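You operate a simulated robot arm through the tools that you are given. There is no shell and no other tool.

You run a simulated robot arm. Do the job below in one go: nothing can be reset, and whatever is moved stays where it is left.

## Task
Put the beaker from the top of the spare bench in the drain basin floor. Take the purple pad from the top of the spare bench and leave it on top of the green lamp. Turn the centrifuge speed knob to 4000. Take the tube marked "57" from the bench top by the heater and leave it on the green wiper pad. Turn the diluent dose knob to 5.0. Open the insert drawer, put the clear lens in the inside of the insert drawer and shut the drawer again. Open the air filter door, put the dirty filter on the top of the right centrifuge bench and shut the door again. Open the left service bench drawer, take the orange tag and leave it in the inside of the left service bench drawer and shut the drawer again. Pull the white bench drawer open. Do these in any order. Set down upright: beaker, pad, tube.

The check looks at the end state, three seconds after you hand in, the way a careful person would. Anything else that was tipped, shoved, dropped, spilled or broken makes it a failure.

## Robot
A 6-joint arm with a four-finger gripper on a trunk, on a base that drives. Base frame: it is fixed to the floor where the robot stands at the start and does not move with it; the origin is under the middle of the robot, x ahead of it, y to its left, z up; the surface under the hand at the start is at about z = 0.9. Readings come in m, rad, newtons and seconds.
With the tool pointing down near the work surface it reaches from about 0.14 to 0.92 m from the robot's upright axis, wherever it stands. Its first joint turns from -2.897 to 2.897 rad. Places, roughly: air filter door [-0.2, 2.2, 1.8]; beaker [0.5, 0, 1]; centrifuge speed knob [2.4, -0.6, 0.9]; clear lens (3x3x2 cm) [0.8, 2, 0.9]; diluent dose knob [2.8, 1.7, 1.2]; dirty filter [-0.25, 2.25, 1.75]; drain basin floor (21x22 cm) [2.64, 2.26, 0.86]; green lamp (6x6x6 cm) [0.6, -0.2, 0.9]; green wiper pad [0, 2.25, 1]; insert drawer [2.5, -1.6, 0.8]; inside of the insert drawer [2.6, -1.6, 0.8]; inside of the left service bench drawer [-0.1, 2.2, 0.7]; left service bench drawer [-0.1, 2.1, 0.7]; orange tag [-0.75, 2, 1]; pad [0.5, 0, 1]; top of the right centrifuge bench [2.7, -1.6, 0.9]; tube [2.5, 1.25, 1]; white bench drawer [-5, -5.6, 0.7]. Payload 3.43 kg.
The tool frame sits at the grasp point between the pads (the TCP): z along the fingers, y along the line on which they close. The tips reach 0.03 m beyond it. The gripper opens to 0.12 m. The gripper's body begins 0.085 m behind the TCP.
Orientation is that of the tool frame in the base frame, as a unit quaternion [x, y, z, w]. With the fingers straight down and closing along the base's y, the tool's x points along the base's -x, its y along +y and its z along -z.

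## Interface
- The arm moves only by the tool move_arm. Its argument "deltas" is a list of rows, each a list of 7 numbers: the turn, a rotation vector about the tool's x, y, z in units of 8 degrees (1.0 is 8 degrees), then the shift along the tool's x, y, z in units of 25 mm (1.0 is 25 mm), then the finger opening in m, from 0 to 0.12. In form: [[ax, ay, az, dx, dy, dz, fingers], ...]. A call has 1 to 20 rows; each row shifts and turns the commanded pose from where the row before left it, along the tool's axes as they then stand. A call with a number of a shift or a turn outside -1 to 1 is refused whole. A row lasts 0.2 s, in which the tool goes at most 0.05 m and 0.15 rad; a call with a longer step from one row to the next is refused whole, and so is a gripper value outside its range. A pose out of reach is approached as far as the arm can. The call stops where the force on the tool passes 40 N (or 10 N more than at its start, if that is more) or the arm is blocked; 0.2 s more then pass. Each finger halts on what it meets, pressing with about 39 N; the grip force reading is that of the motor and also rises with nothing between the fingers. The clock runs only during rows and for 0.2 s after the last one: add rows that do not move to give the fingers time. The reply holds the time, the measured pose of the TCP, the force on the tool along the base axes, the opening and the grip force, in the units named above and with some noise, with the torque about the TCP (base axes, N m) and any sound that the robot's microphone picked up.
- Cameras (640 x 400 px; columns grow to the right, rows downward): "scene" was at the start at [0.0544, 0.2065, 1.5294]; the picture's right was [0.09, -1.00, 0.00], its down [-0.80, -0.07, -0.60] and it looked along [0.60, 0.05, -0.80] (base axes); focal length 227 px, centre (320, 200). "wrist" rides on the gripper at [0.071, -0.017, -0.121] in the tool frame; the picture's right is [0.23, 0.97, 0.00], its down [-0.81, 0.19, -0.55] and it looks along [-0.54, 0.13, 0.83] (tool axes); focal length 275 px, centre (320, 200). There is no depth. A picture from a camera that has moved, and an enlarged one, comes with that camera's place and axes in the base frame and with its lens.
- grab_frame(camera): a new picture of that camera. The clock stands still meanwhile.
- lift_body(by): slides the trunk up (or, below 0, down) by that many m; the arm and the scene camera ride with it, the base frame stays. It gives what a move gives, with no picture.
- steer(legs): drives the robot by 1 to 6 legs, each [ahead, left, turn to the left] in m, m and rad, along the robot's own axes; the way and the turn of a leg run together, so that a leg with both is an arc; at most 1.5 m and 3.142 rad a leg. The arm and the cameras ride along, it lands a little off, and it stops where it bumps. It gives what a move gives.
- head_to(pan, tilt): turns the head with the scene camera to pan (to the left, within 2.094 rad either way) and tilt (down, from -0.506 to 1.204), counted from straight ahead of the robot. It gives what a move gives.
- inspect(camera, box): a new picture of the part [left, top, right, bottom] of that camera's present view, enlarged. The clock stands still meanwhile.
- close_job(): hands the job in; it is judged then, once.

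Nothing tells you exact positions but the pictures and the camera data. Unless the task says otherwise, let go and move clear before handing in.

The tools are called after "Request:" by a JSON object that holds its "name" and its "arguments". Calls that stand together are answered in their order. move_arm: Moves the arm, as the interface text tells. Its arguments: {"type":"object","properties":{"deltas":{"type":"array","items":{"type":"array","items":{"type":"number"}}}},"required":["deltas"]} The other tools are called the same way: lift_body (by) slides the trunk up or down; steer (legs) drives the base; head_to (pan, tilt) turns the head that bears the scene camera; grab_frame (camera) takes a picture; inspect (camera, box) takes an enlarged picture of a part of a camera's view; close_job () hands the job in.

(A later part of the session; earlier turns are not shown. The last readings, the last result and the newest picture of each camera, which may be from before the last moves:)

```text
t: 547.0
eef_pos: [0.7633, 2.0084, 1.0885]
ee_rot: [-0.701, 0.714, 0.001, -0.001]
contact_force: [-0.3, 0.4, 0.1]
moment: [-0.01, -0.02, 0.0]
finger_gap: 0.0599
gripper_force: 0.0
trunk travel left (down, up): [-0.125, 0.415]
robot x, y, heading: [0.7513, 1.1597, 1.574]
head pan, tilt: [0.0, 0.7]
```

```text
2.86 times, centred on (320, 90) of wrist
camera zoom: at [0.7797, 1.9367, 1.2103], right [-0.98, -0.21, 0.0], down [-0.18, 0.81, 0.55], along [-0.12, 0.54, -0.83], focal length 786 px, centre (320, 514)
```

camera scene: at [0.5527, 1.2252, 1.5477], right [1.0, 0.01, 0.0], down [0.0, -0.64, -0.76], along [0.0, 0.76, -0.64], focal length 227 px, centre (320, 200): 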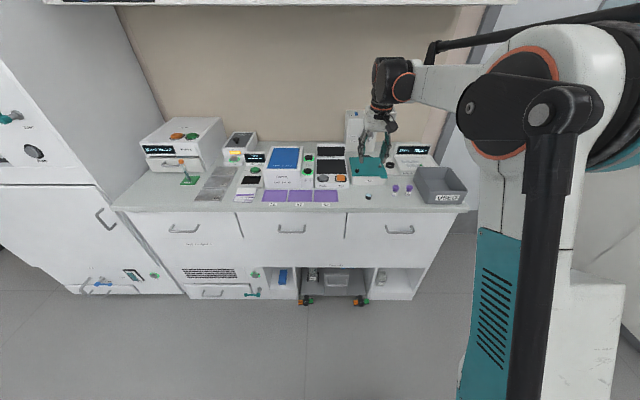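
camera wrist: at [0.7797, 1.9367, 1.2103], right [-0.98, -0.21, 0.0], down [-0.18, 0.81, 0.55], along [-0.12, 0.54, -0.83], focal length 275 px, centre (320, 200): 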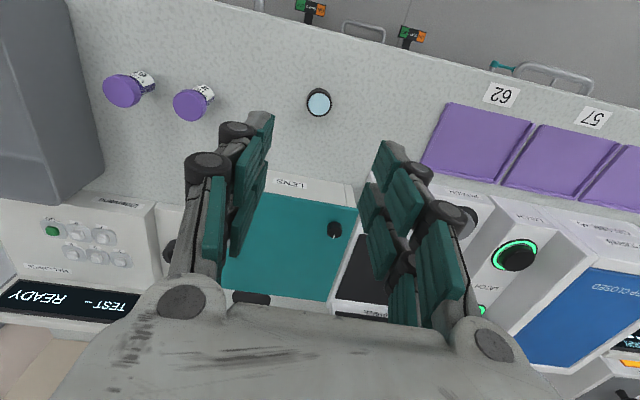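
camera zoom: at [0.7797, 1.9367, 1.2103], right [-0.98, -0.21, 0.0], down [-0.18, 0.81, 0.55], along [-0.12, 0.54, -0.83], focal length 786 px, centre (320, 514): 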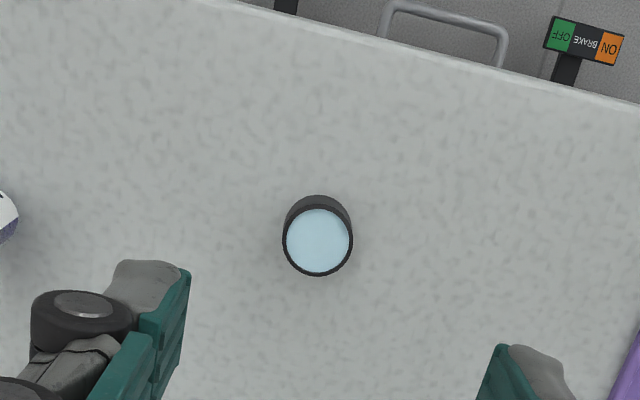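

The lens is right below, at (0.764, 2.010). I'll descend with the fingers open and close on it near the bench surface.

Request:
{"name": "move_arm", "arguments": {"deltas": [[0, 0, 0, -0.06, 0, 0.8, 0.06], [0, 0, 0, 0, 0, 0.8, 0.06], [0, 0, 0, 0, 0, 0.8, 0.06], [0, 0, 0, 0, 0, 0.8, 0.06], [0, 0, 0, 0, 0, 0.8, 0.06], [0, 0, 0, 0, 0, 0.8, 0.06], [0, 0, 0, 0, 0, 0.8, 0.06], [0, 0, 0, 0, 0, 0.5, 0.06], [0, 0, 0, 0, 0, 0, 0.06]]}}

Request:
{"name": "grab_frame", "arguments": {"camera": "wrist"}}

```text
t: 549.0
eef_pos: [0.7631, 2.0096, 0.9365]
ee_rot: [-0.701, 0.713, 0.001, -0.001]
contact_force: [-1.1, 0.5, 0.2]
moment: [-0.03, -0.01, -0.01]
finger_gap: 0.06
gripper_force: 0.0
trunk travel left (down, up): [-0.125, 0.415]
robot x, y, heading: [0.7514, 1.1604, 1.58]
head pan, tilt: [0.0, 0.7]
```

```text
taken
camera wrist: at [0.7799, 1.9382, 1.0581], right [-0.98, -0.21, 0.0], down [-0.18, 0.81, 0.55], along [-0.12, 0.54, -0.83], focal length 275 px, centre (320, 200)
```

wrist: 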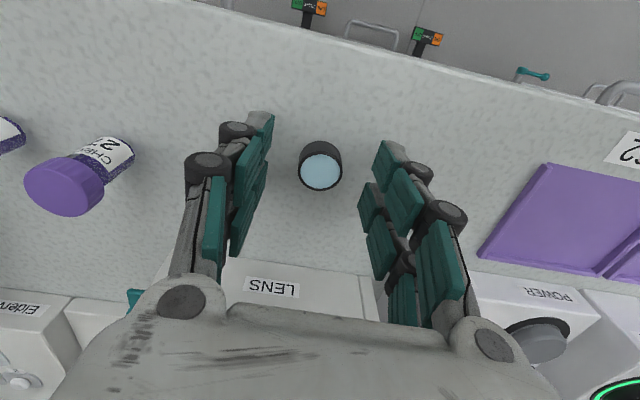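

Request:
{"name": "move_arm", "arguments": {"deltas": [[0, 0, 0, 0, 0, 0.08, 0.06], [0, 0, 0, 0, 0, 0, 0.045], [0, 0, 0, 0, 0, 0, 0.032], [0, 0, 0, 0, 0, 0, 0.024], [0, 0, 0, 0, 0, 0, 0.018], [0, 0, 0, 0, 0, 0, 0.018], [0, 0, 0, 0, 0, -0.4, 0.018], [0, 0, 0, 0, 0, -0.6, 0.018], [0, 0, 0, 0, 0, 0, 0.018]]}}

Request:
{"name": "grab_frame", "arguments": {"camera": "wrist"}}

```text
t: 551.0
eef_pos: [0.7634, 2.0087, 0.9594]
ee_rot: [-0.701, 0.713, 0.002, -0.001]
contact_force: [1.0, -0.4, 0.6]
moment: [0.01, 0.0, 0.02]
finger_gap: 0.0224
gripper_force: 38.8
trunk travel left (down, up): [-0.125, 0.415]
robot x, y, heading: [0.7489, 1.1646, 1.578]
head pan, tilt: [0.0, 0.7]
```

```text
taken
camera wrist: at [0.7798, 1.937, 1.0812], right [-0.98, -0.21, 0.0], down [-0.18, 0.81, 0.55], along [-0.12, 0.54, -0.83], focal length 275 px, centre (320, 200)
```

wrist: 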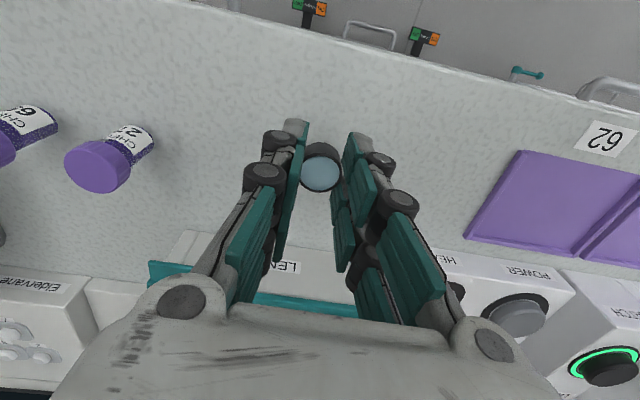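

The lens is held. I'll lift it, slide right past the bench end, turn to face the wall benches, and return to the open drawer.

Request:
{"name": "move_arm", "arguments": {"deltas": [[0, 0, 0, 0, 0, -0.9, 0.018], [0, 0, 0, 0, 0, -0.9, 0.018], [0, 0, 0, 0, 0, -0.9, 0.018], [0, 0, 0, 0, 0, -0.9, 0.018], [0, 0, 0, 0, 0, -0.9, 0.018], [0, 0, 0, 0, 0, -0.9, 0.018], [0, 0, 0, 0, 0, -0.9, 0.018], [0, 0, 0, 0, 0, -0.9, 0.018], [0, 0, 0, 0.9, 0, 0, 0.018], [0, 0, 0, 0.9, 0, 0, 0.018], [0, 0, 0, 0.9, 0, 0, 0.018], [0, 0, 0, 0.9, 0, 0, 0.018], [0, 0, 0, 0, 0, 0, 0.018]]}}

Request:
{"name": "steer", "arguments": {"legs": [[0.05, 0, 0], [0, -0.65, 0], [0, 0, -1.574]]}}

Request:
{"name": "grab_frame", "arguments": {"camera": "scene"}}

Request:
{"name": "grab_frame", "arguments": {"camera": "wrist"}}

```text
t: 553.8
eef_pos: [0.7632, 1.917, 1.1398]
ee_rot: [-0.701, 0.713, 0.002, 0.0]
contact_force: [-0.4, -0.2, -0.5]
moment: [0.0, -0.01, -0.02]
finger_gap: 0.0225
gripper_force: 38.7
trunk travel left (down, up): [-0.125, 0.415]
robot x, y, heading: [0.7549, 1.1569, 1.577]
head pan, tilt: [0.0, 0.7]
```

```text
t: 561.8
eef_pos: [2.1608, 1.1952, 1.1398]
ee_rot: [0.016, 1.0, 0.002, 0.0]
contact_force: [0.2, -0.2, 0.0]
moment: [-0.01, 0.01, 0.01]
finger_gap: 0.0225
gripper_force: 38.5
trunk travel left (down, up): [-0.125, 0.415]
robot x, y, heading: [1.4046, 1.2165, -0.011]
head pan, tilt: [0.0, 0.7]
```

```text
taken
camera scene: at [1.4723, 1.4161, 1.5477], right [-0.01, -1.0, 0.0], down [-0.64, 0.01, -0.76], along [0.76, -0.01, -0.64], focal length 227 px, centre (320, 200)
```

scene: 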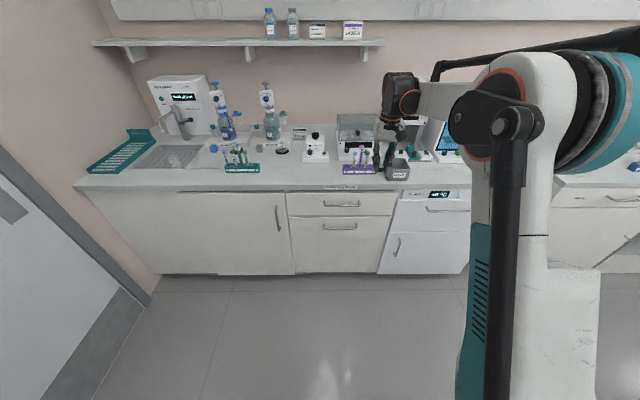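

```text
taken
camera wrist: at [2.0895, 1.1797, 1.2619], right [-0.2, 0.98, 0.0], down [0.82, 0.16, 0.55], along [0.54, 0.11, -0.83], focal length 275 px, centre (320, 200)
```

wrist: 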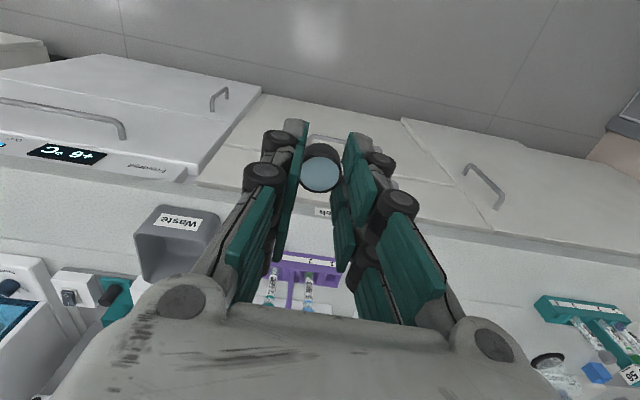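

Request:
{"name": "steer", "arguments": {"legs": [[0, -1.5, 0.01], [0, -1.46, 0]]}}

Request:
{"name": "grab_frame", "arguments": {"camera": "scene"}}

Request:
{"name": "grab_frame", "arguments": {"camera": "wrist"}}

```text
t: 575.8
eef_pos: [2.1386, -1.6971, 1.1395]
ee_rot: [0.011, 1.0, 0.002, 0.0]
contact_force: [-0.2, 0.4, -0.5]
moment: [0.0, -0.02, 0.05]
finger_gap: 0.0225
gripper_force: 38.8
trunk travel left (down, up): [-0.125, 0.415]
robot x, y, heading: [1.3835, -1.6816, 0.003]
head pan, tilt: [0.0, 0.7]
```

```text
taken
camera scene: at [1.4487, -1.4819, 1.5477], right [0.0, -1.0, 0.0], down [-0.64, 0.0, -0.76], along [0.76, 0.0, -0.64], focal length 227 px, centre (320, 200)
```

scene: 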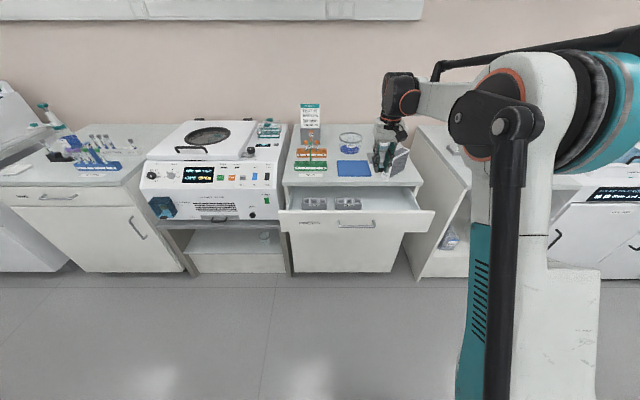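

```text
taken
camera wrist: at [2.068, -1.7126, 1.2619], right [-0.21, 0.98, 0.0], down [0.81, 0.17, 0.55], along [0.54, 0.12, -0.83], focal length 275 px, centre (320, 200)
```

wrist: 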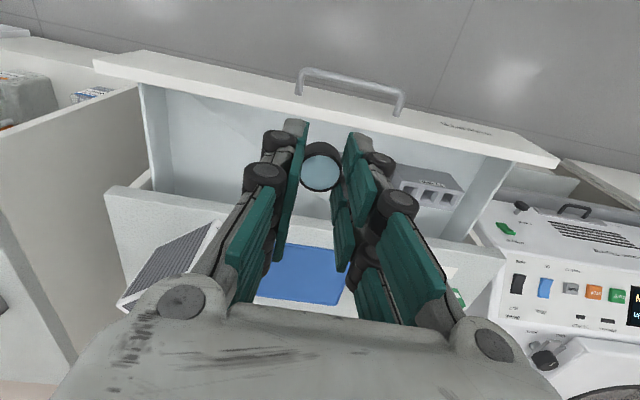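

I'm back at the open drawer. I'll place the lens in its free right part, near (2.275, -1.82), and move over that spot now.

Request:
{"name": "steer", "arguments": {"legs": [[0.1, -0.1, 0]]}}

Request:
{"name": "grab_frame", "arguments": {"camera": "wrist"}}

```text
t: 577.1
eef_pos: [2.2404, -1.7988, 1.1392]
ee_rot: [0.012, 1.0, 0.001, 0.0]
contact_force: [0.3, 0.6, 0.2]
moment: [0.01, 0.0, 0.0]
finger_gap: 0.0227
gripper_force: 38.0
trunk travel left (down, up): [-0.125, 0.415]
robot x, y, heading: [1.4834, -1.7822, 0.0]
head pan, tilt: [0.0, 0.7]
```

```text
taken
camera wrist: at [2.1689, -1.8149, 1.2616], right [-0.21, 0.98, 0.0], down [0.81, 0.17, 0.55], along [0.54, 0.12, -0.83], focal length 275 px, centre (320, 200)
```

wrist: 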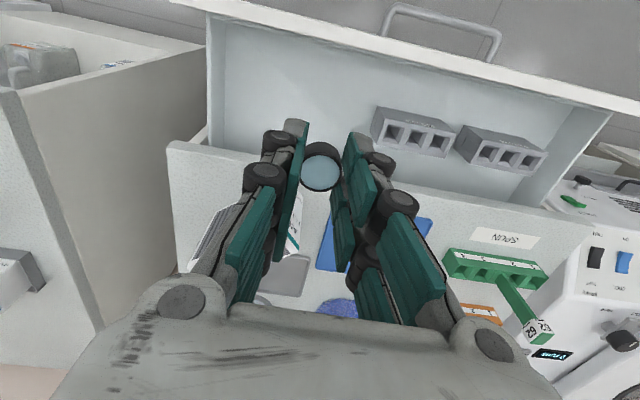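

Request:
{"name": "move_arm", "arguments": {"deltas": [[0, 0, 0, -0.55, -0.33, 0, 0.018], [0, 0, 0, -0.55, -0.33, 0, 0.018], [0, 0, 0, 0, 0, 0.9, 0.018], [0, 0, 0, 0, 0, 0.9, 0.018], [0, 0, 0, 0, 0, 0.9, 0.018], [0, 0, 0, 0, 0, 0.9, 0.018], [0, 0, 0, 0, 0, 0.9, 0.018], [0, 0, 0, 0, 0, 0.9, 0.018], [0, 0, 0, 0, 0, 0.9, 0.018], [0, 0, 0, 0, 0, 0.9, 0.018], [0, 0, 0, 0, 0, 0.9, 0.018], [0, 0, 0, 0, 0, 0, 0.018]]}}

Request:
{"name": "grab_frame", "arguments": {"camera": "wrist"}}

Request:
{"name": "grab_frame", "arguments": {"camera": "scene"}}

```text
t: 579.7
eef_pos: [2.267, -1.8153, 0.9376]
ee_rot: [0.011, 1.0, 0.001, -0.001]
contact_force: [-0.7, -0.1, -0.8]
moment: [-0.01, -0.01, -0.01]
finger_gap: 0.0222
gripper_force: 38.8
trunk travel left (down, up): [-0.125, 0.415]
robot x, y, heading: [1.4843, -1.7861, 0.003]
head pan, tilt: [0.0, 0.7]
```

```text
taken
camera wrist: at [2.1966, -1.8303, 1.0593], right [-0.21, 0.98, 0.0], down [0.81, 0.17, 0.55], along [0.54, 0.12, -0.83], focal length 275 px, centre (320, 200)
```

wrist: 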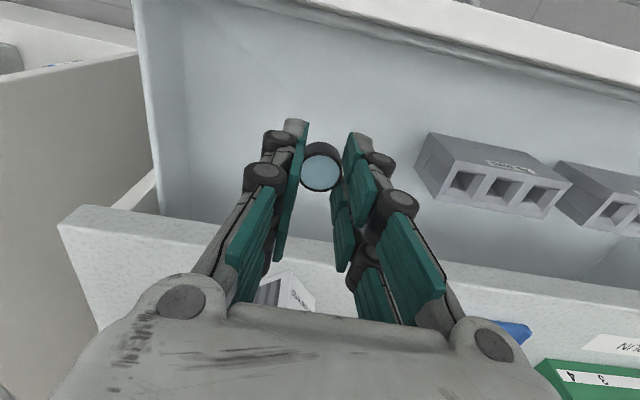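

```text
taken
camera scene: at [1.5495, -1.5838, 1.5477], right [0.0, -1.0, 0.0], down [-0.64, 0.0, -0.76], along [0.76, 0.0, -0.64], focal length 227 px, centre (320, 200)
```

scene: 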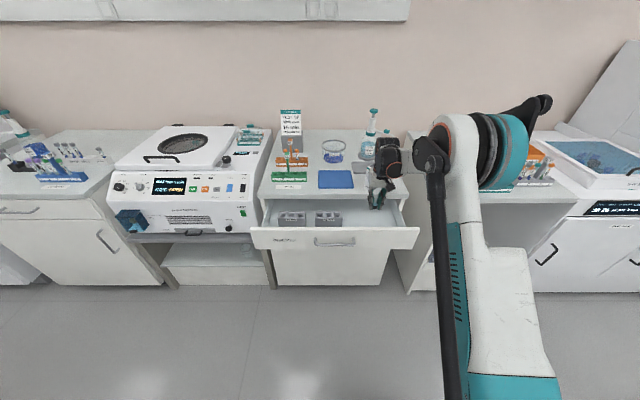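

Request:
{"name": "move_arm", "arguments": {"deltas": [[0, 0, 0, 0, 0, 0.8, 0.018], [0, 0, 0, 0, 0, 0.8, 0.018], [0, 0, 0, 0, 0, 0.8, 0.018], [0, 0, 0, 0, 0, 0.8, 0.018], [0, 0, 0, 0, 0, 0.8, 0.018], [0, 0, 0, 0, 0, 0.8, 0.018], [0, 0, 0, 0, 0, 0, 0.018]]}}

Request:
{"name": "grab_frame", "arguments": {"camera": "wrist"}}

```text
t: 581.3
eef_pos: [2.2666, -1.8144, 0.8166]
ee_rot: [0.011, 1.0, 0.001, -0.001]
contact_force: [0.4, 1.0, 1.0]
moment: [0.01, 0.03, 0.02]
finger_gap: 0.0224
gripper_force: 39.3
trunk travel left (down, up): [-0.125, 0.415]
robot x, y, heading: [1.483, -1.7849, 0.007]
head pan, tilt: [0.0, 0.7]
```

```text
taken
camera wrist: at [2.1956, -1.8305, 0.9397], right [-0.21, 0.98, 0.0], down [0.81, 0.17, 0.55], along [0.54, 0.12, -0.83], focal length 275 px, centre (320, 200)
```

wrist: 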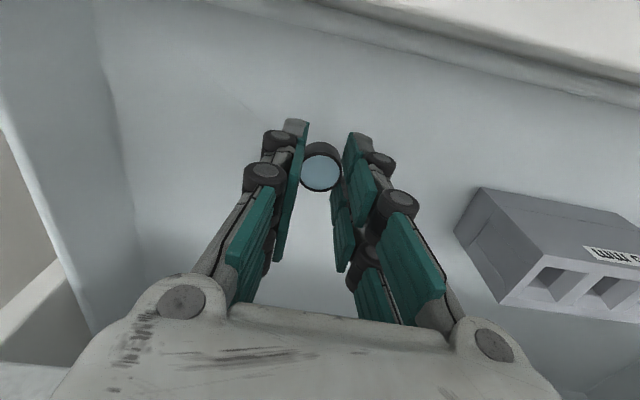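

Request:
{"name": "move_arm", "arguments": {"deltas": [[0, 0, 0, 0, 0, 0.5, 0.018], [0, 0, 0, 0, 0, 0.5, 0.018], [0, 0, 0, 0, 0, 0, 0.018]]}}

Request:
{"name": "move_arm", "arguments": {"deltas": [[0, 0, 0, 0, 0, 0.3, 0.018], [0, 0, 0, 0, 0, 0, 0.018]]}}

Request:
{"name": "move_arm", "arguments": {"deltas": [[0, 0, 0, 0, 0, 0.2, 0.018], [0, 0, 0, 0, 0, 0, 0.018]]}}

Request:
{"name": "move_arm", "arguments": {"deltas": [[0, 0, 0, 0, 0, 0.2, 0.018], [0, 0, 0, 0, 0, 0, 0.018]]}}

```text
t: 582.1
eef_pos: [2.2676, -1.813, 0.7921]
ee_rot: [0.011, 1.0, 0.001, 0.0]
contact_force: [0.5, 0.7, -0.6]
moment: [0.02, -0.02, 0.0]
finger_gap: 0.0224
gripper_force: 39.0
trunk travel left (down, up): [-0.125, 0.415]
robot x, y, heading: [1.4828, -1.7803, -0.001]
head pan, tilt: [0.0, 0.7]
```

```text
t: 582.7
eef_pos: [2.2684, -1.815, 0.7853]
ee_rot: [0.011, 1.0, 0.001, 0.001]
contact_force: [-0.7, -0.4, 0.4]
moment: [0.06, -0.01, -0.02]
finger_gap: 0.0224
gripper_force: 38.1
trunk travel left (down, up): [-0.125, 0.415]
robot x, y, heading: [1.4822, -1.785, -0.0]
head pan, tilt: [0.0, 0.7]
```

```text
t: 583.3
eef_pos: [2.2672, -1.8134, 0.7819]
ee_rot: [0.011, 1.0, 0.001, 0.002]
contact_force: [0.9, -0.9, 31.9]
moment: [-0.01, 0.0, 0.02]
finger_gap: 0.0226
gripper_force: 39.4
trunk travel left (down, up): [-0.125, 0.415]
robot x, y, heading: [1.4852, -1.7864, -0.001]
head pan, tilt: [0.0, 0.7]
```

```text
t: 583.7
eef_pos: [2.2686, -1.8147, 0.7784]
ee_rot: [0.013, 1.0, 0.001, 0.001]
contact_force: [1.7, 0.2, 23.2]
moment: [-0.1, 0.04, 0.05]
finger_gap: 0.0224
gripper_force: 39.0
trunk travel left (down, up): [-0.125, 0.415]
robot x, y, heading: [1.4793, -1.7853, 0.006]
head pan, tilt: [0.0, 0.7]
stopped in row 1: the force on the tool passed its limit at 47 N (the readings are from after the stop); the commanded pose is now the measured one
```

The lens touches the drawer floor. I'll ease off, open, and rise.

Request:
{"name": "move_arm", "arguments": {"deltas": [[0, 0, 0, 0, 0, -0.1, 0.018], [0, 0, 0, 0, 0, 0, 0.022], [0, 0, 0, 0, 0, 0, 0.03], [0, 0, 0, 0, 0, 0, 0.04], [0, 0, 0, 0, 0, 0, 0.05], [0, 0, 0, 0, 0, 0, 0.05]]}}

Request:
{"name": "grab_frame", "arguments": {"camera": "wrist"}}

Request:
{"name": "move_arm", "arguments": {"deltas": [[0, 0, 0, 0, 0, -0.5, 0.05], [0, 0, 0, 0, 0, -0.9, 0.05], [0, 0, 0, 0, 0, -0.9, 0.05], [0, 0, 0, 0, 0, -0.9, 0.05], [0, 0, 0, 0, 0, -0.9, 0.05], [0, 0, 0, 0, 0, -0.9, 0.05], [0, 0, 0, 0, 0, -0.9, 0.05], [0, 0, 0, 0, 0, -0.9, 0.05], [0, 0, 0, 0, 0, -0.9, 0.05], [0, 0, 0, 0, 0, -0.9, 0.05], [0, 0, 0, 0, 0, -0.9, 0.05], [0, 0, 0, 0, 0, -0.9, 0.05], [0, 0, 0, 0, 0, -0.9, 0.05], [0, 0, 0, 0, 0, 0, 0.05]]}}

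Request:
{"name": "grab_frame", "arguments": {"camera": "wrist"}}

```text
t: 585.1
eef_pos: [2.2682, -1.8148, 0.78]
ee_rot: [0.011, 1.0, 0.001, 0.0]
contact_force: [0.2, 0.5, 0.3]
moment: [0.03, 0.0, 0.05]
finger_gap: 0.0498
gripper_force: 0.1
trunk travel left (down, up): [-0.125, 0.415]
robot x, y, heading: [1.4823, -1.7865, 0.003]
head pan, tilt: [0.0, 0.7]
```

```text
taken
camera wrist: at [2.1964, -1.8305, 0.9018], right [-0.21, 0.98, 0.0], down [0.81, 0.17, 0.55], along [0.54, 0.12, -0.83], focal length 275 px, centre (320, 200)
```

wrist: 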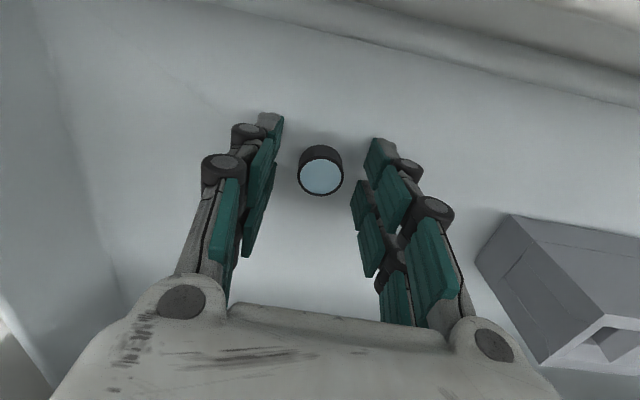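

```text
t: 588.1
eef_pos: [2.269, -1.8134, 1.0624]
ee_rot: [0.012, 1.0, 0.001, 0.0]
contact_force: [0.8, 1.0, -0.2]
moment: [0.01, 0.0, 0.01]
finger_gap: 0.0501
gripper_force: 0.1
trunk travel left (down, up): [-0.125, 0.415]
robot x, y, heading: [1.4831, -1.7853, 0.001]
head pan, tilt: [0.0, 0.7]
```

```text
taken
camera wrist: at [2.1973, -1.8301, 1.1848], right [-0.21, 0.98, 0.0], down [0.81, 0.17, 0.55], along [0.54, 0.12, -0.83], focal length 275 px, centre (320, 200)
```

wrist: 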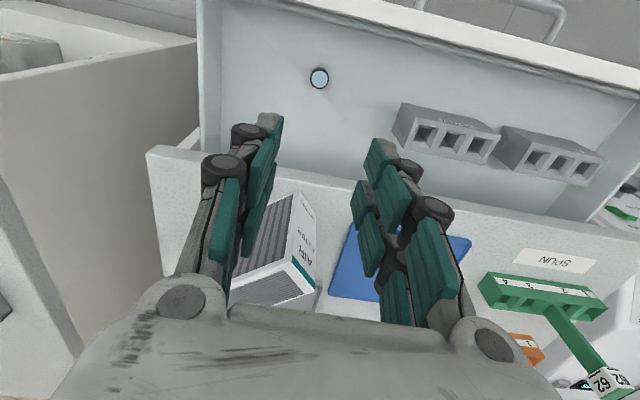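

The lens rests in the drawer, clear of the blocks. Now I'll shut it: back up, set the tool to the 45° handle-gripping pose again, and take the handle.

Request:
{"name": "steer", "arguments": {"legs": [[-0.175, 0.065, 0]]}}

Request:
{"name": "move_arm", "arguments": {"deltas": [[0, 0, 0.9375, 0, 0, 0, 0.05], [0, 0, 0.9375, 0, 0, 0, 0.05], [0, 0, 0.9375, 0, 0, 0, 0.05], [0, 0, 0.9375, 0, 0, 0, 0.05], [0, 0, 0.9375, 0, 0, 0, 0.05], [0, 0, 0.9375, 0, 0, 0, 0.05], [0, 0, 0.9375, 0, 0, 0, 0.05], [0, 0, 0.9375, 0, 0, 0, 0.05], [0, 0, 0.9375, 0, 0, 0, 0.05], [0, 0, 0.9375, 0, 0, 0, 0.05], [0, 0, 0.9375, 0, 0, 0, 0.05], [0, 0, 0.9375, 0, 0, 0, 0.05], [0, 0, 0, 0, 0, 0, 0.05]]}}

Request:
{"name": "move_arm", "arguments": {"deltas": [[-0.9375, 0, 0, 0, 0, 0, 0.05], [-0.9375, 0, 0, 0, 0, 0, 0.05], [-0.9375, 0, 0, 0, 0, 0, 0.05], [-0.9375, 0, 0, 0, 0, 0, 0.05], [-0.9375, 0, 0, 0, 0, 0, 0.05], [-0.9375, 0, 0, 0, 0, 0, 0.05], [0, 0, 0, 0, 0, 0, 0.05]]}}

Request:
{"name": "lift_body", "arguments": {"by": -0.1}}

Request:
{"name": "grab_frame", "arguments": {"camera": "wrist"}}

```text
t: 589.6
eef_pos: [2.0976, -1.7498, 1.0629]
ee_rot: [0.011, 1.0, 0.001, 0.0]
contact_force: [0.9, -0.7, 0.3]
moment: [0.02, -0.03, -0.01]
finger_gap: 0.0503
gripper_force: 0.1
trunk travel left (down, up): [-0.125, 0.415]
robot x, y, heading: [1.3117, -1.7157, 0.004]
head pan, tilt: [0.0, 0.7]
```

```text
t: 592.4
eef_pos: [2.0972, -1.7517, 1.0621]
ee_rot: [0.716, 0.698, 0.001, -0.001]
contact_force: [0.0, -0.4, -0.2]
moment: [-0.01, 0.05, -0.02]
finger_gap: 0.0503
gripper_force: 0.2
trunk travel left (down, up): [-0.125, 0.415]
robot x, y, heading: [1.3094, -1.7213, -0.002]
head pan, tilt: [0.0, 0.7]
```

```text
t: 594.0
eef_pos: [2.0975, -1.7512, 1.063]
ee_rot: [0.662, 0.644, 0.269, 0.274]
contact_force: [0.5, -0.4, 0.3]
moment: [-0.01, 0.02, -0.02]
finger_gap: 0.05
gripper_force: 0.0
trunk travel left (down, up): [-0.125, 0.415]
robot x, y, heading: [1.3125, -1.7157, 0.001]
head pan, tilt: [0.0, 0.7]
```

```text
t: 595.4
eef_pos: [2.0973, -1.7504, 0.9631]
ee_rot: [0.662, 0.644, 0.269, 0.272]
contact_force: [-0.1, 0.0, 0.1]
moment: [-0.02, 0.0, -0.01]
finger_gap: 0.0501
gripper_force: 0.0
trunk travel left (down, up): [-0.025, 0.515]
robot x, y, heading: [1.3114, -1.7204, -0.003]
head pan, tilt: [0.0, 0.7]
```

```text
taken
camera wrist: at [2.0026, -1.6775, 1.0378], right [0.69, 0.21, 0.69], down [-0.28, -0.81, 0.52], along [0.67, -0.55, -0.5], focal length 275 px, centre (320, 200)
```

wrist: 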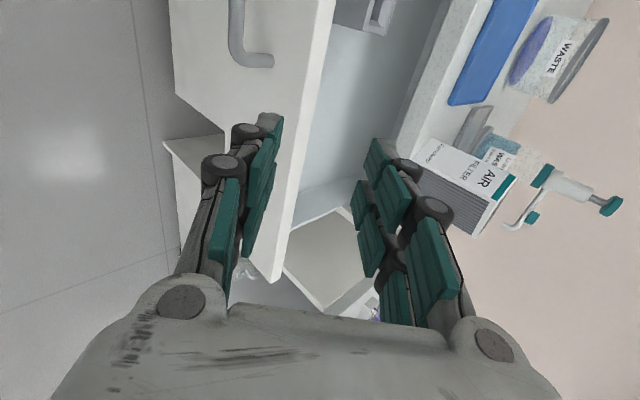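

Request:
{"name": "move_arm", "arguments": {"deltas": [[0, 0, 0, 0.935, -0.777, 0.13, 0.05], [0, 0, 0, 0.935, -0.777, 0.13, 0.05], [0, 0, 0, 0.935, -0.777, 0.13, 0.05], [0, 0, 0, 0.935, -0.777, 0.13, 0.05], [0, 0, 0, 0, 0, 0, 0.05]]}}

Request:
{"name": "grab_frame", "arguments": {"camera": "wrist"}}

```text
t: 596.6
eef_pos: [2.054, -1.6556, 0.8988]
ee_rot: [0.662, 0.645, 0.268, 0.273]
contact_force: [0.4, -0.1, -0.4]
moment: [-0.02, -0.01, -0.05]
finger_gap: 0.0498
gripper_force: 0.0
trunk travel left (down, up): [-0.025, 0.515]
robot x, y, heading: [1.3135, -1.7192, -0.001]
head pan, tilt: [0.0, 0.7]
```

```text
taken
camera wrist: at [1.9586, -1.582, 0.9745], right [0.69, 0.21, 0.69], down [-0.28, -0.81, 0.52], along [0.67, -0.55, -0.5], focal length 275 px, centre (320, 200)
```

wrist: 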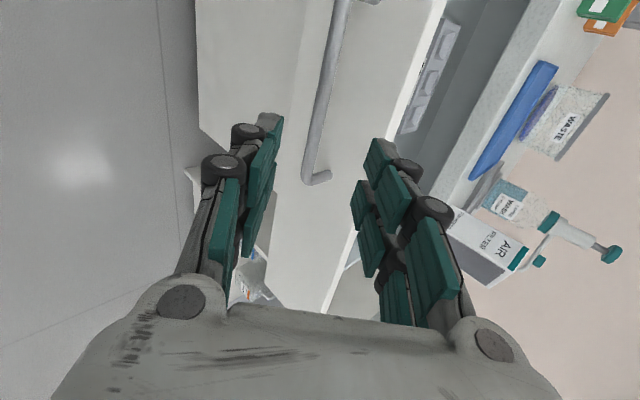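

Request:
{"name": "move_arm", "arguments": {"deltas": [[0, 0, 0, 0, 0, 0.8, 0.05], [0, 0, 0, 0, 0, 0.8, 0.05], [0, 0, 0, 0, 0, 0.8, 0.05], [0, 0, 0, 0, 0, 0.8, 0.045], [0, 0, 0, 0, 0, 0.6, 0.045], [0, 0, 0, 0, 0, 0, 0.045]]}}

Request:
{"name": "inspect", "arguments": {"camera": "wrist", "box": [220, 40, 440, 280]}}

```text
t: 598.0
eef_pos: [2.1239, -1.6573, 0.8304]
ee_rot: [0.661, 0.645, 0.267, 0.273]
contact_force: [0.3, -0.1, 0.5]
moment: [0.0, -0.01, 0.0]
finger_gap: 0.0448
gripper_force: 0.0
trunk travel left (down, up): [-0.025, 0.515]
robot x, y, heading: [1.3129, -1.7165, -0.003]
head pan, tilt: [0.0, 0.7]
```

```text
1.67 times, centred on (330, 160) of wrist
camera zoom: at [2.0275, -1.5836, 0.9059], right [0.69, 0.21, 0.69], down [-0.28, -0.81, 0.52], along [0.67, -0.55, -0.5], focal length 459 px, centre (303, 267)
```

zoom: 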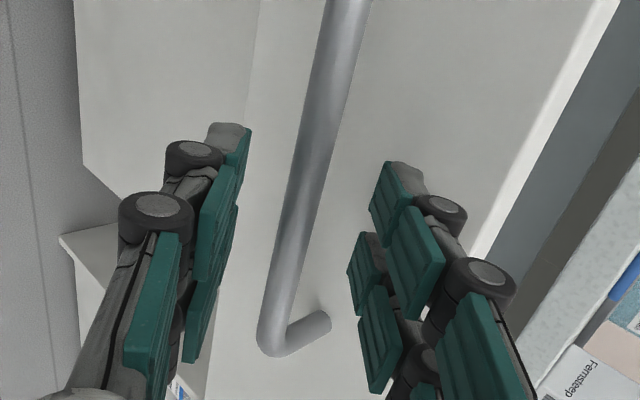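

Good alignment. I'll close on the bar and push the drawer in by driving forward.

Request:
{"name": "move_arm", "arguments": {"deltas": [[0, 0, 0, 0, 0, 0, 0.035], [0, 0, 0, 0, 0, 0, 0.022], [0, 0, 0, 0, 0, 0, 0.012], [0, 0, 0, 0, 0, 0, 0.005], [0, 0, 0, 0, 0, 0, 0.005]]}}

Request:
{"name": "steer", "arguments": {"legs": [[0.15, 0, 0]]}}

Request:
{"name": "grab_frame", "arguments": {"camera": "scene"}}

Request:
{"name": "steer", "arguments": {"legs": [[0.038, 0, 0]]}}

Request:
{"name": "grab_frame", "arguments": {"camera": "wrist"}}

```text
t: 599.2
eef_pos: [2.1229, -1.6573, 0.8304]
ee_rot: [0.662, 0.645, 0.268, 0.273]
contact_force: [-1.6, -0.9, -10.5]
moment: [-1.65, 0.13, 1.28]
finger_gap: 0.0121
gripper_force: 45.0
trunk travel left (down, up): [-0.025, 0.515]
robot x, y, heading: [1.3101, -1.7166, -0.004]
head pan, tilt: [0.0, 0.7]
```

```text
t: 600.5
eef_pos: [2.276, -1.6567, 0.8296]
ee_rot: [0.661, 0.645, 0.268, 0.273]
contact_force: [-0.4, 6.5, -10.3]
moment: [-1.14, 0.18, 1.77]
finger_gap: 0.012
gripper_force: 45.1
trunk travel left (down, up): [-0.025, 0.515]
robot x, y, heading: [1.4649, -1.7214, -0.006]
head pan, tilt: [0.0, 0.7]
```

```text
taken
camera scene: at [1.5321, -1.5182, 1.4475], right [0.0, -1.0, 0.0], down [-0.64, 0.0, -0.76], along [0.76, 0.0, -0.64], focal length 227 px, centre (320, 200)
```

scene: 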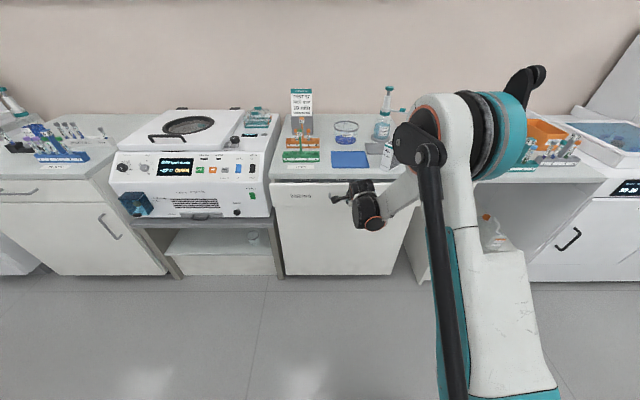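

```text
t: 601.4
eef_pos: [2.3128, -1.6566, 0.8313]
ee_rot: [0.662, 0.646, 0.267, 0.272]
contact_force: [-17.9, 0.9, -16.6]
moment: [-1.54, 0.52, 1.4]
finger_gap: 0.0121
gripper_force: 45.6
trunk travel left (down, up): [-0.025, 0.515]
robot x, y, heading: [1.5021, -1.7172, -0.004]
head pan, tilt: [0.0, 0.7]
```

```text
taken
camera wrist: at [2.2181, -1.5836, 0.9056], right [0.69, 0.21, 0.69], down [-0.27, -0.81, 0.53], along [0.66, -0.55, -0.5], focal length 275 px, centre (320, 200)
```

wrist: 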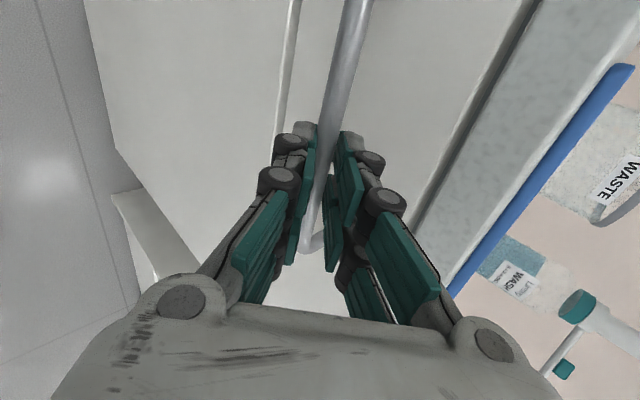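

Resistance shows it is at its stop. I'll give one small push to confirm, then release.

Request:
{"name": "move_arm", "arguments": {"deltas": [[0, 0, 0, 0, 0.07, 0.07, 0.005], [0, 0, 0, 0, 0, 0, 0.005]]}}

Request:
{"name": "move_arm", "arguments": {"deltas": [[0, 0, 0, 0, 0, 0, 0.02], [0, 0, 0, 0, 0, 0, 0.035], [0, 0, 0, 0, 0, 0, 0.045], [0, 0, 0, 0, 0, -0.5, 0.045], [0, 0, 0, 0, 0, -0.8, 0.045], [0, 0, 0, 0, 0, -0.8, 0.045], [0, 0, 0, 0, 0, -0.8, 0.045], [0, 0, 0, 0, 0, -0.8, 0.045], [0, 0, 0, 0, 0, 0, 0.045]]}}

Request:
{"name": "lift_body", "arguments": {"by": 0.1}}

Request:
{"name": "grab_frame", "arguments": {"camera": "wrist"}}

Request:
{"name": "inspect", "arguments": {"camera": "scene", "box": [250, 130, 430, 290]}}

```text
t: 602.0
eef_pos: [2.3136, -1.6569, 0.8299]
ee_rot: [0.662, 0.646, 0.266, 0.272]
contact_force: [-30.9, -4.4, -16.3]
moment: [-1.75, 0.74, 1.24]
finger_gap: 0.0122
gripper_force: 45.2
trunk travel left (down, up): [-0.025, 0.515]
robot x, y, heading: [1.5039, -1.7182, -0.003]
head pan, tilt: [0.0, 0.7]
```

```text
t: 604.0
eef_pos: [2.2505, -1.6569, 0.8969]
ee_rot: [0.662, 0.645, 0.268, 0.272]
contact_force: [-0.4, 0.1, -0.7]
moment: [-0.02, 0.0, 0.02]
finger_gap: 0.0449
gripper_force: 0.1
trunk travel left (down, up): [-0.025, 0.515]
robot x, y, heading: [1.5042, -1.718, -0.003]
head pan, tilt: [0.0, 0.7]
```

```text
t: 605.3
eef_pos: [2.2512, -1.6571, 0.9954]
ee_rot: [0.661, 0.645, 0.268, 0.273]
contact_force: [-0.6, -0.1, 0.2]
moment: [0.03, 0.01, -0.01]
finger_gap: 0.045
gripper_force: 0.0
trunk travel left (down, up): [-0.125, 0.415]
robot x, y, heading: [1.5048, -1.7163, -0.006]
head pan, tilt: [0.0, 0.7]
```

```text
taken
camera wrist: at [2.1562, -1.5828, 1.0712], right [0.69, 0.21, 0.69], down [-0.27, -0.81, 0.52], along [0.66, -0.55, -0.5], focal length 275 px, centre (320, 200)
```

wrist: 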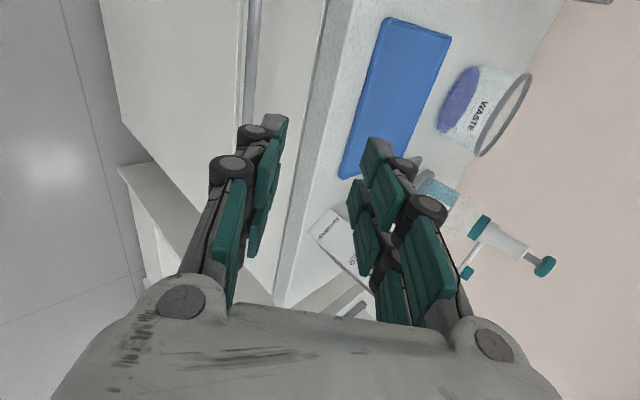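

```text
2.50 times, centred on (340, 210) of scene
camera zoom: at [1.5699, -1.5189, 1.5475], right [0.0, -1.0, 0.0], down [-0.64, 0.0, -0.76], along [0.76, 0.0, -0.64], focal length 567 px, centre (270, 175)
```

zoom: 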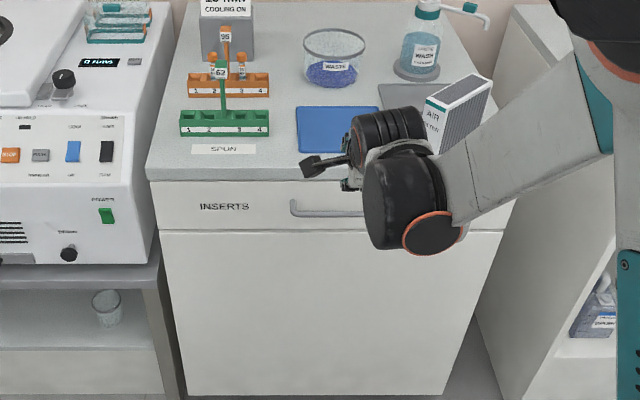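

Both drawers and the door are done. Last is the white bench drawer at about (-5, -5.6, 0.7). I'll raise the arm, turn, and look for the route.

Request:
{"name": "move_arm", "arguments": {"deltas": [[0, 0, 0, 0, 0.4, -0.9, 0.05], [0, 0, 0, 0, 0.7, -0.7, 0.05], [0, 0, 0, 0, 0.7, -0.7, 0.05], [0, 0, 0, 0, 0.7, -0.7, 0.05], [0, 0, 0, 0, 0.7, -0.7, 0.05], [0, 0, 0, 0, 0.7, -0.7, 0.05], [0, 0, 0, 0, 0.7, -0.7, 0.05], [0, 0, 0, 0, 0, 0, 0.05]]}}

Request:
{"name": "steer", "arguments": {"legs": [[-0.1, 0, 0], [0, 0, -1.57]]}}

Request:
{"name": "head_to", "arguments": {"pan": 0.0, "tilt": 0.35}}

Request:
{"name": "grab_frame", "arguments": {"camera": "scene"}}

Request:
{"name": "head_to", "arguments": {"pan": 1.2, "tilt": 0.35}}

Request:
{"name": "grab_frame", "arguments": {"camera": "scene"}}

```text
t: 607.1
eef_pos: [2.2439, -1.657, 1.1669]
ee_rot: [0.662, 0.645, 0.268, 0.272]
contact_force: [-0.1, 0.0, 0.0]
moment: [0.0, -0.03, 0.02]
finger_gap: 0.0498
gripper_force: 0.0
trunk travel left (down, up): [-0.125, 0.415]
robot x, y, heading: [1.5023, -1.7184, 0.001]
head pan, tilt: [0.0, 0.7]
```

```text
t: 612.0
eef_pos: [1.4908, -2.4556, 1.1668]
ee_rot: [0.924, 0.004, 0.003, 0.382]
contact_force: [0.5, -0.4, 0.5]
moment: [-0.01, 0.02, 0.01]
finger_gap: 0.0501
gripper_force: 0.1
trunk travel left (down, up): [-0.125, 0.415]
robot x, y, heading: [1.4053, -1.7171, -1.541]
head pan, tilt: [0.0, 0.7]
```

```text
t: 612.9
eef_pos: [1.4902, -2.456, 1.1672]
ee_rot: [0.924, 0.004, 0.003, 0.382]
contact_force: [0.6, 0.0, -0.8]
moment: [0.01, 0.02, 0.0]
finger_gap: 0.05
gripper_force: 0.1
trunk travel left (down, up): [-0.125, 0.415]
robot x, y, heading: [1.4027, -1.7196, -1.537]
head pan, tilt: [0.0, 0.351]
```

```text
taken
camera scene: at [1.6071, -1.7856, 1.579], right [-1.0, -0.03, 0.0], down [-0.01, 0.34, -0.94], along [0.03, -0.94, -0.34], focal length 227 px, centre (320, 200)
```

scene: 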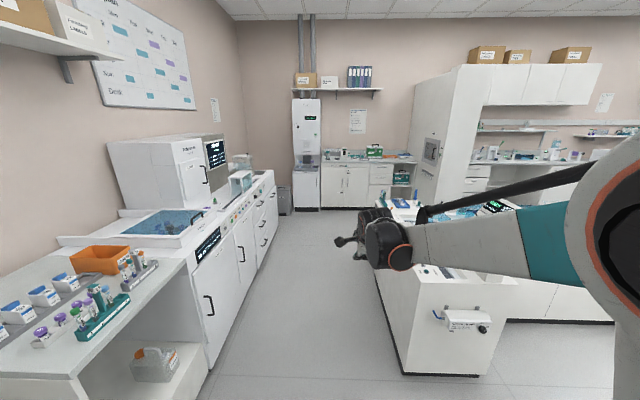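

```text
t: 614.3
eef_pos: [1.4904, -2.4564, 1.1675]
ee_rot: [0.924, 0.004, 0.004, 0.382]
contact_force: [0.1, 0.1, -0.1]
moment: [-0.01, -0.01, -0.01]
finger_gap: 0.0499
gripper_force: 0.0
trunk travel left (down, up): [-0.125, 0.415]
robot x, y, heading: [1.4046, -1.7167, -1.539]
head pan, tilt: [1.201, 0.351]
```

```text
taken
camera scene: at [1.6919, -1.7234, 1.5791], right [-0.33, -0.94, 0.0], down [-0.32, 0.11, -0.94], along [0.89, -0.31, -0.34], focal length 227 px, centre (320, 200)
```

scene: 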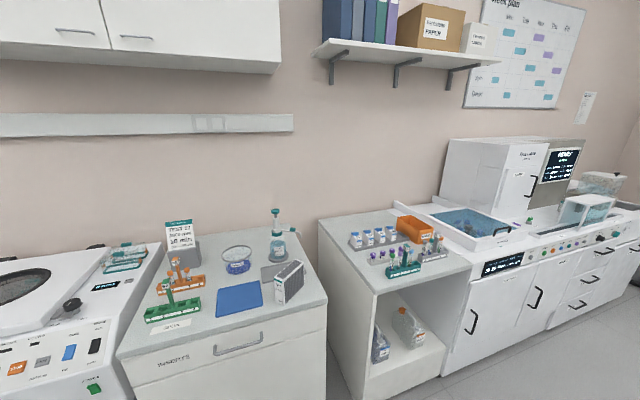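

Facing down the room there is an island bench ahead on the right, starting near (1.1, -2.8). I'll turn to face -x and look along the corridor.

Request:
{"name": "head_to", "arguments": {"pan": 0.3, "tilt": 0.35}}

Request:
{"name": "steer", "arguments": {"legs": [[0, 0, -1.3]]}}

Request:
{"name": "grab_frame", "arguments": {"camera": "scene"}}

Request:
{"name": "head_to", "arguments": {"pan": 1.0, "tilt": 0.3}}

Request:
{"name": "grab_frame", "arguments": {"camera": "scene"}}

```text
t: 615.5
eef_pos: [1.4918, -2.4562, 1.1682]
ee_rot: [0.924, 0.004, 0.004, 0.383]
contact_force: [-1.1, -0.4, -0.1]
moment: [0.03, 0.01, 0.02]
finger_gap: 0.0502
gripper_force: 0.0
trunk travel left (down, up): [-0.125, 0.415]
robot x, y, heading: [1.4056, -1.7174, -1.536]
head pan, tilt: [0.3, 0.351]
```

```text
t: 619.1
eef_pos: [0.7157, -1.9977, 1.1664]
ee_rot: [0.738, -0.557, -0.229, 0.305]
contact_force: [-0.3, -0.1, -0.1]
moment: [0.01, -0.01, -0.01]
finger_gap: 0.0498
gripper_force: 0.1
trunk travel left (down, up): [-0.125, 0.415]
robot x, y, heading: [1.405, -1.7179, -2.839]
head pan, tilt: [0.3, 0.351]
```

```text
taken
camera scene: at [1.4062, -1.9566, 1.5791], right [-0.57, 0.82, 0.0], down [0.28, 0.19, -0.94], along [-0.77, -0.53, -0.34], focal length 227 px, centre (320, 200)
```

scene: 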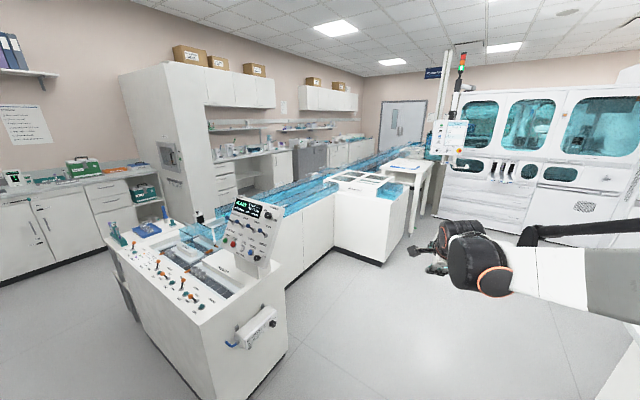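

```text
t: 620.2
eef_pos: [0.7161, -1.9993, 1.1678]
ee_rot: [0.737, -0.557, -0.229, 0.306]
contact_force: [-0.1, -0.2, -0.2]
moment: [0.0, 0.02, 0.04]
finger_gap: 0.0499
gripper_force: 0.1
trunk travel left (down, up): [-0.125, 0.415]
robot x, y, heading: [1.4036, -1.7187, -2.838]
head pan, tilt: [1.0, 0.3]
```

```text
taken
camera scene: at [1.458, -1.9939, 1.5838], right [-0.96, 0.27, 0.0], down [0.08, 0.29, -0.96], along [-0.26, -0.92, -0.3], focal length 227 px, centre (320, 200)
```

scene: 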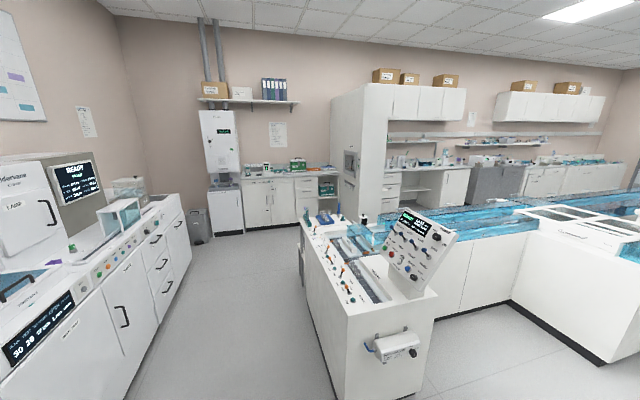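

The target bench lies along the back wall behind a long conveyor island, so I'll go around the island's near end. First I'll drive down the aisle at x ≈ 1.7.

Request:
{"name": "steer", "arguments": {"legs": [[0, 0, 1.27], [0, 0.3, 0], [1.4, 0, 0]]}}

Request:
{"name": "head_to", "arguments": {"pan": 0.0, "tilt": 0.35}}

Request:
{"name": "grab_frame", "arguments": {"camera": "scene"}}

```text
t: 631.9
eef_pos: [1.7377, -3.8585, 1.1658]
ee_rot: [0.924, -0.021, -0.006, 0.381]
contact_force: [-0.1, 0.0, -0.5]
moment: [-0.01, -0.02, 0.03]
finger_gap: 0.0499
gripper_force: 0.0
trunk travel left (down, up): [-0.125, 0.415]
robot x, y, heading: [1.6895, -3.1167, -1.591]
head pan, tilt: [1.0, 0.3]
```

```text
t: 633.2
eef_pos: [1.7368, -3.8587, 1.1654]
ee_rot: [0.924, -0.02, -0.006, 0.382]
contact_force: [0.4, -0.9, 0.4]
moment: [0.03, -0.02, 0.01]
finger_gap: 0.0496
gripper_force: 0.1
trunk travel left (down, up): [-0.125, 0.415]
robot x, y, heading: [1.6881, -3.119, -1.593]
head pan, tilt: [0.0, 0.351]
```

```text
taken
camera scene: at [1.8888, -3.1953, 1.5791], right [-1.0, 0.02, 0.0], down [0.01, 0.34, -0.94], along [-0.02, -0.94, -0.34], focal length 227 px, centre (320, 200)
```

scene: 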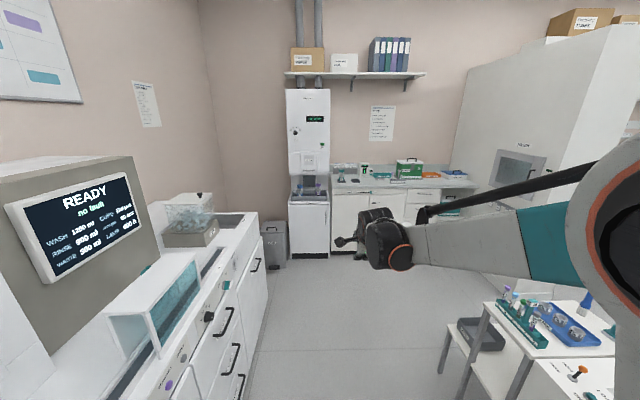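

Request:
{"name": "steer", "arguments": {"legs": [[1.2, 0, 0.02], [0, 0, -1.56]]}}

Request:
{"name": "grab_frame", "arguments": {"camera": "scene"}}

Request:
{"name": "head_to", "arguments": {"pan": 0.5, "tilt": 0.35}}

Request:
{"name": "grab_frame", "arguments": {"camera": "scene"}}

```text
t: 643.1
eef_pos: [0.941, -4.3907, 1.1668]
ee_rot: [-0.649, 0.658, 0.271, -0.27]
contact_force: [-0.1, -0.5, -0.1]
moment: [-0.04, 0.03, -0.01]
finger_gap: 0.0501
gripper_force: 0.0
trunk travel left (down, up): [-0.125, 0.415]
robot x, y, heading: [1.6793, -4.3206, -3.133]
head pan, tilt: [0.0, 0.351]
```

```text
taken
camera scene: at [1.6103, -4.52, 1.5791], right [-0.01, 1.0, 0.0], down [0.34, 0.0, -0.94], along [-0.94, -0.01, -0.34], focal length 227 px, centre (320, 200)
```

scene: 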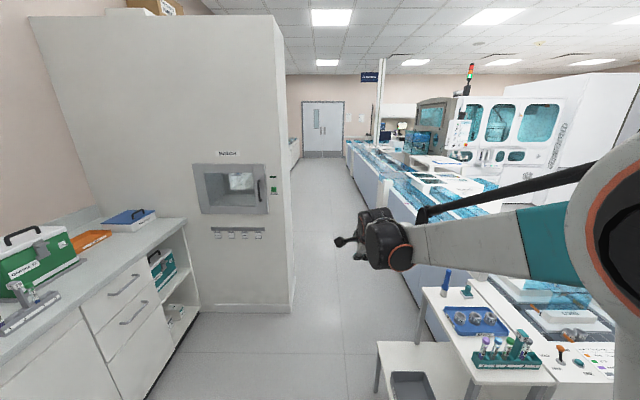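

```text
t: 644.0
eef_pos: [0.9403, -4.3905, 1.1675]
ee_rot: [-0.65, 0.657, 0.271, -0.27]
contact_force: [0.1, 0.3, -0.3]
moment: [0.0, 0.03, 0.02]
finger_gap: 0.05
gripper_force: 0.0
trunk travel left (down, up): [-0.125, 0.415]
robot x, y, heading: [1.6802, -4.3178, -3.129]
head pan, tilt: [0.499, 0.351]
```

```text
taken
camera scene: at [1.6221, -4.5644, 1.5791], right [-0.49, 0.87, 0.0], down [0.3, 0.17, -0.94], along [-0.82, -0.46, -0.34], focal length 227 px, centre (320, 200)
```

scene: 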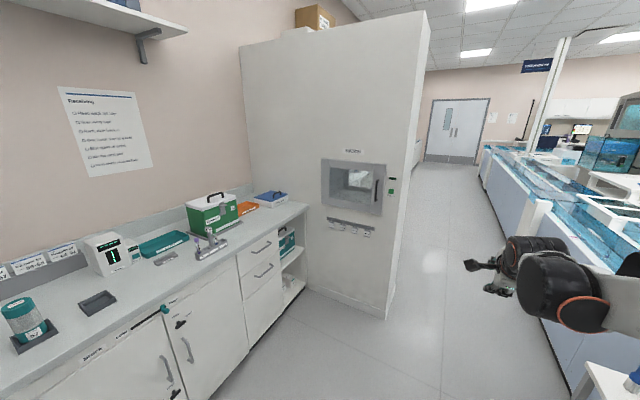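

The corridor continues between the tall cabinet on the left (corner near (0.07, -4.85)) and the conveyor on the right, with a small table reaching y ≈ -4.23 near x = 0.7 to 1.1. I'll keep to y ≈ -4.54 past the table, then check.

Request:
{"name": "steer", "arguments": {"legs": [[0, 0.22, -0.01], [0.6, 0, 0]]}}

Request:
{"name": "head_to", "arguments": {"pan": 0.0, "tilt": 0.55}}

Request:
{"name": "grab_frame", "arguments": {"camera": "scene"}}

```text
t: 648.7
eef_pos: [0.3513, -4.6195, 1.1666]
ee_rot: [-0.65, 0.656, 0.271, -0.27]
contact_force: [0.0, -0.5, 0.6]
moment: [-0.03, 0.01, 0.06]
finger_gap: 0.0501
gripper_force: 0.1
trunk travel left (down, up): [-0.125, 0.415]
robot x, y, heading: [1.0914, -4.549, -3.125]
head pan, tilt: [0.499, 0.351]
```

```text
t: 649.6
eef_pos: [0.3505, -4.6199, 1.1674]
ee_rot: [-0.65, 0.657, 0.27, -0.27]
contact_force: [0.4, -0.2, 0.0]
moment: [-0.01, 0.0, -0.01]
finger_gap: 0.0499
gripper_force: 0.0
trunk travel left (down, up): [-0.125, 0.415]
robot x, y, heading: [1.0917, -4.5473, -3.126]
head pan, tilt: [0.0, 0.55]
```

```text
taken
camera scene: at [1.0235, -4.7479, 1.5608], right [-0.01, 1.0, 0.0], down [0.52, 0.01, -0.85], along [-0.85, -0.01, -0.52], focal length 227 px, centre (320, 200)
```

scene: 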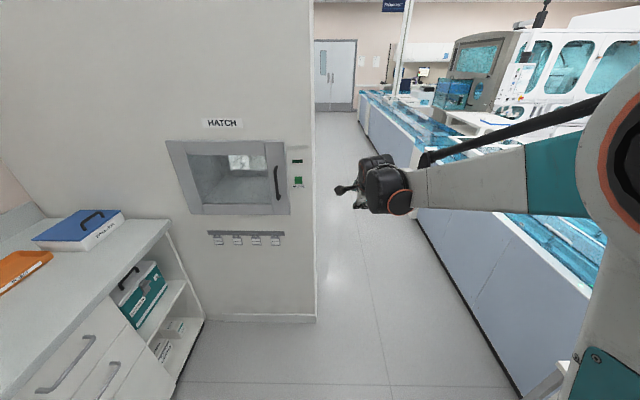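

Request:
{"name": "steer", "arguments": {"legs": [[0.56, 0.02, 0], [0, -0.27, -0.015], [0.3, 0, 0]]}}

Request:
{"name": "grab_frame", "arguments": {"camera": "scene"}}

```text
t: 654.2
eef_pos: [-0.2403, -4.3834, 1.167]
ee_rot: [-0.605, 0.699, 0.287, -0.251]
contact_force: [-0.1, -0.3, -0.1]
moment: [0.01, 0.02, 0.0]
finger_gap: 0.0503
gripper_force: 0.0
trunk travel left (down, up): [-0.125, 0.415]
robot x, y, heading: [0.5052, -4.413, 3.022]
head pan, tilt: [0.0, 0.55]
stopped in leg 2: the robot was blocked; the commanded pose is now the measured one
```

```text
taken
camera scene: at [0.4091, -4.6028, 1.5608], right [0.12, 0.99, 0.0], down [0.52, -0.06, -0.85], along [-0.85, 0.1, -0.52], focal length 227 px, centre (320, 200)
```

scene: 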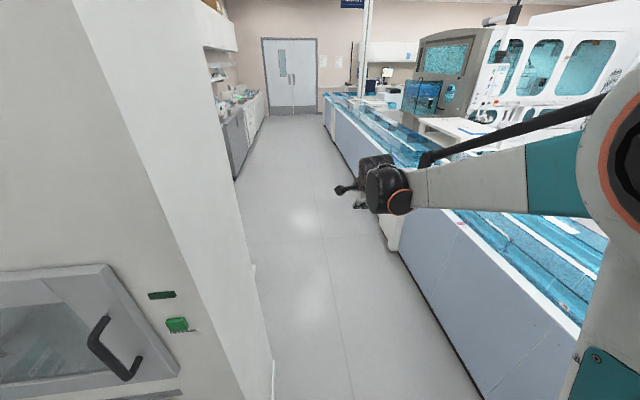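

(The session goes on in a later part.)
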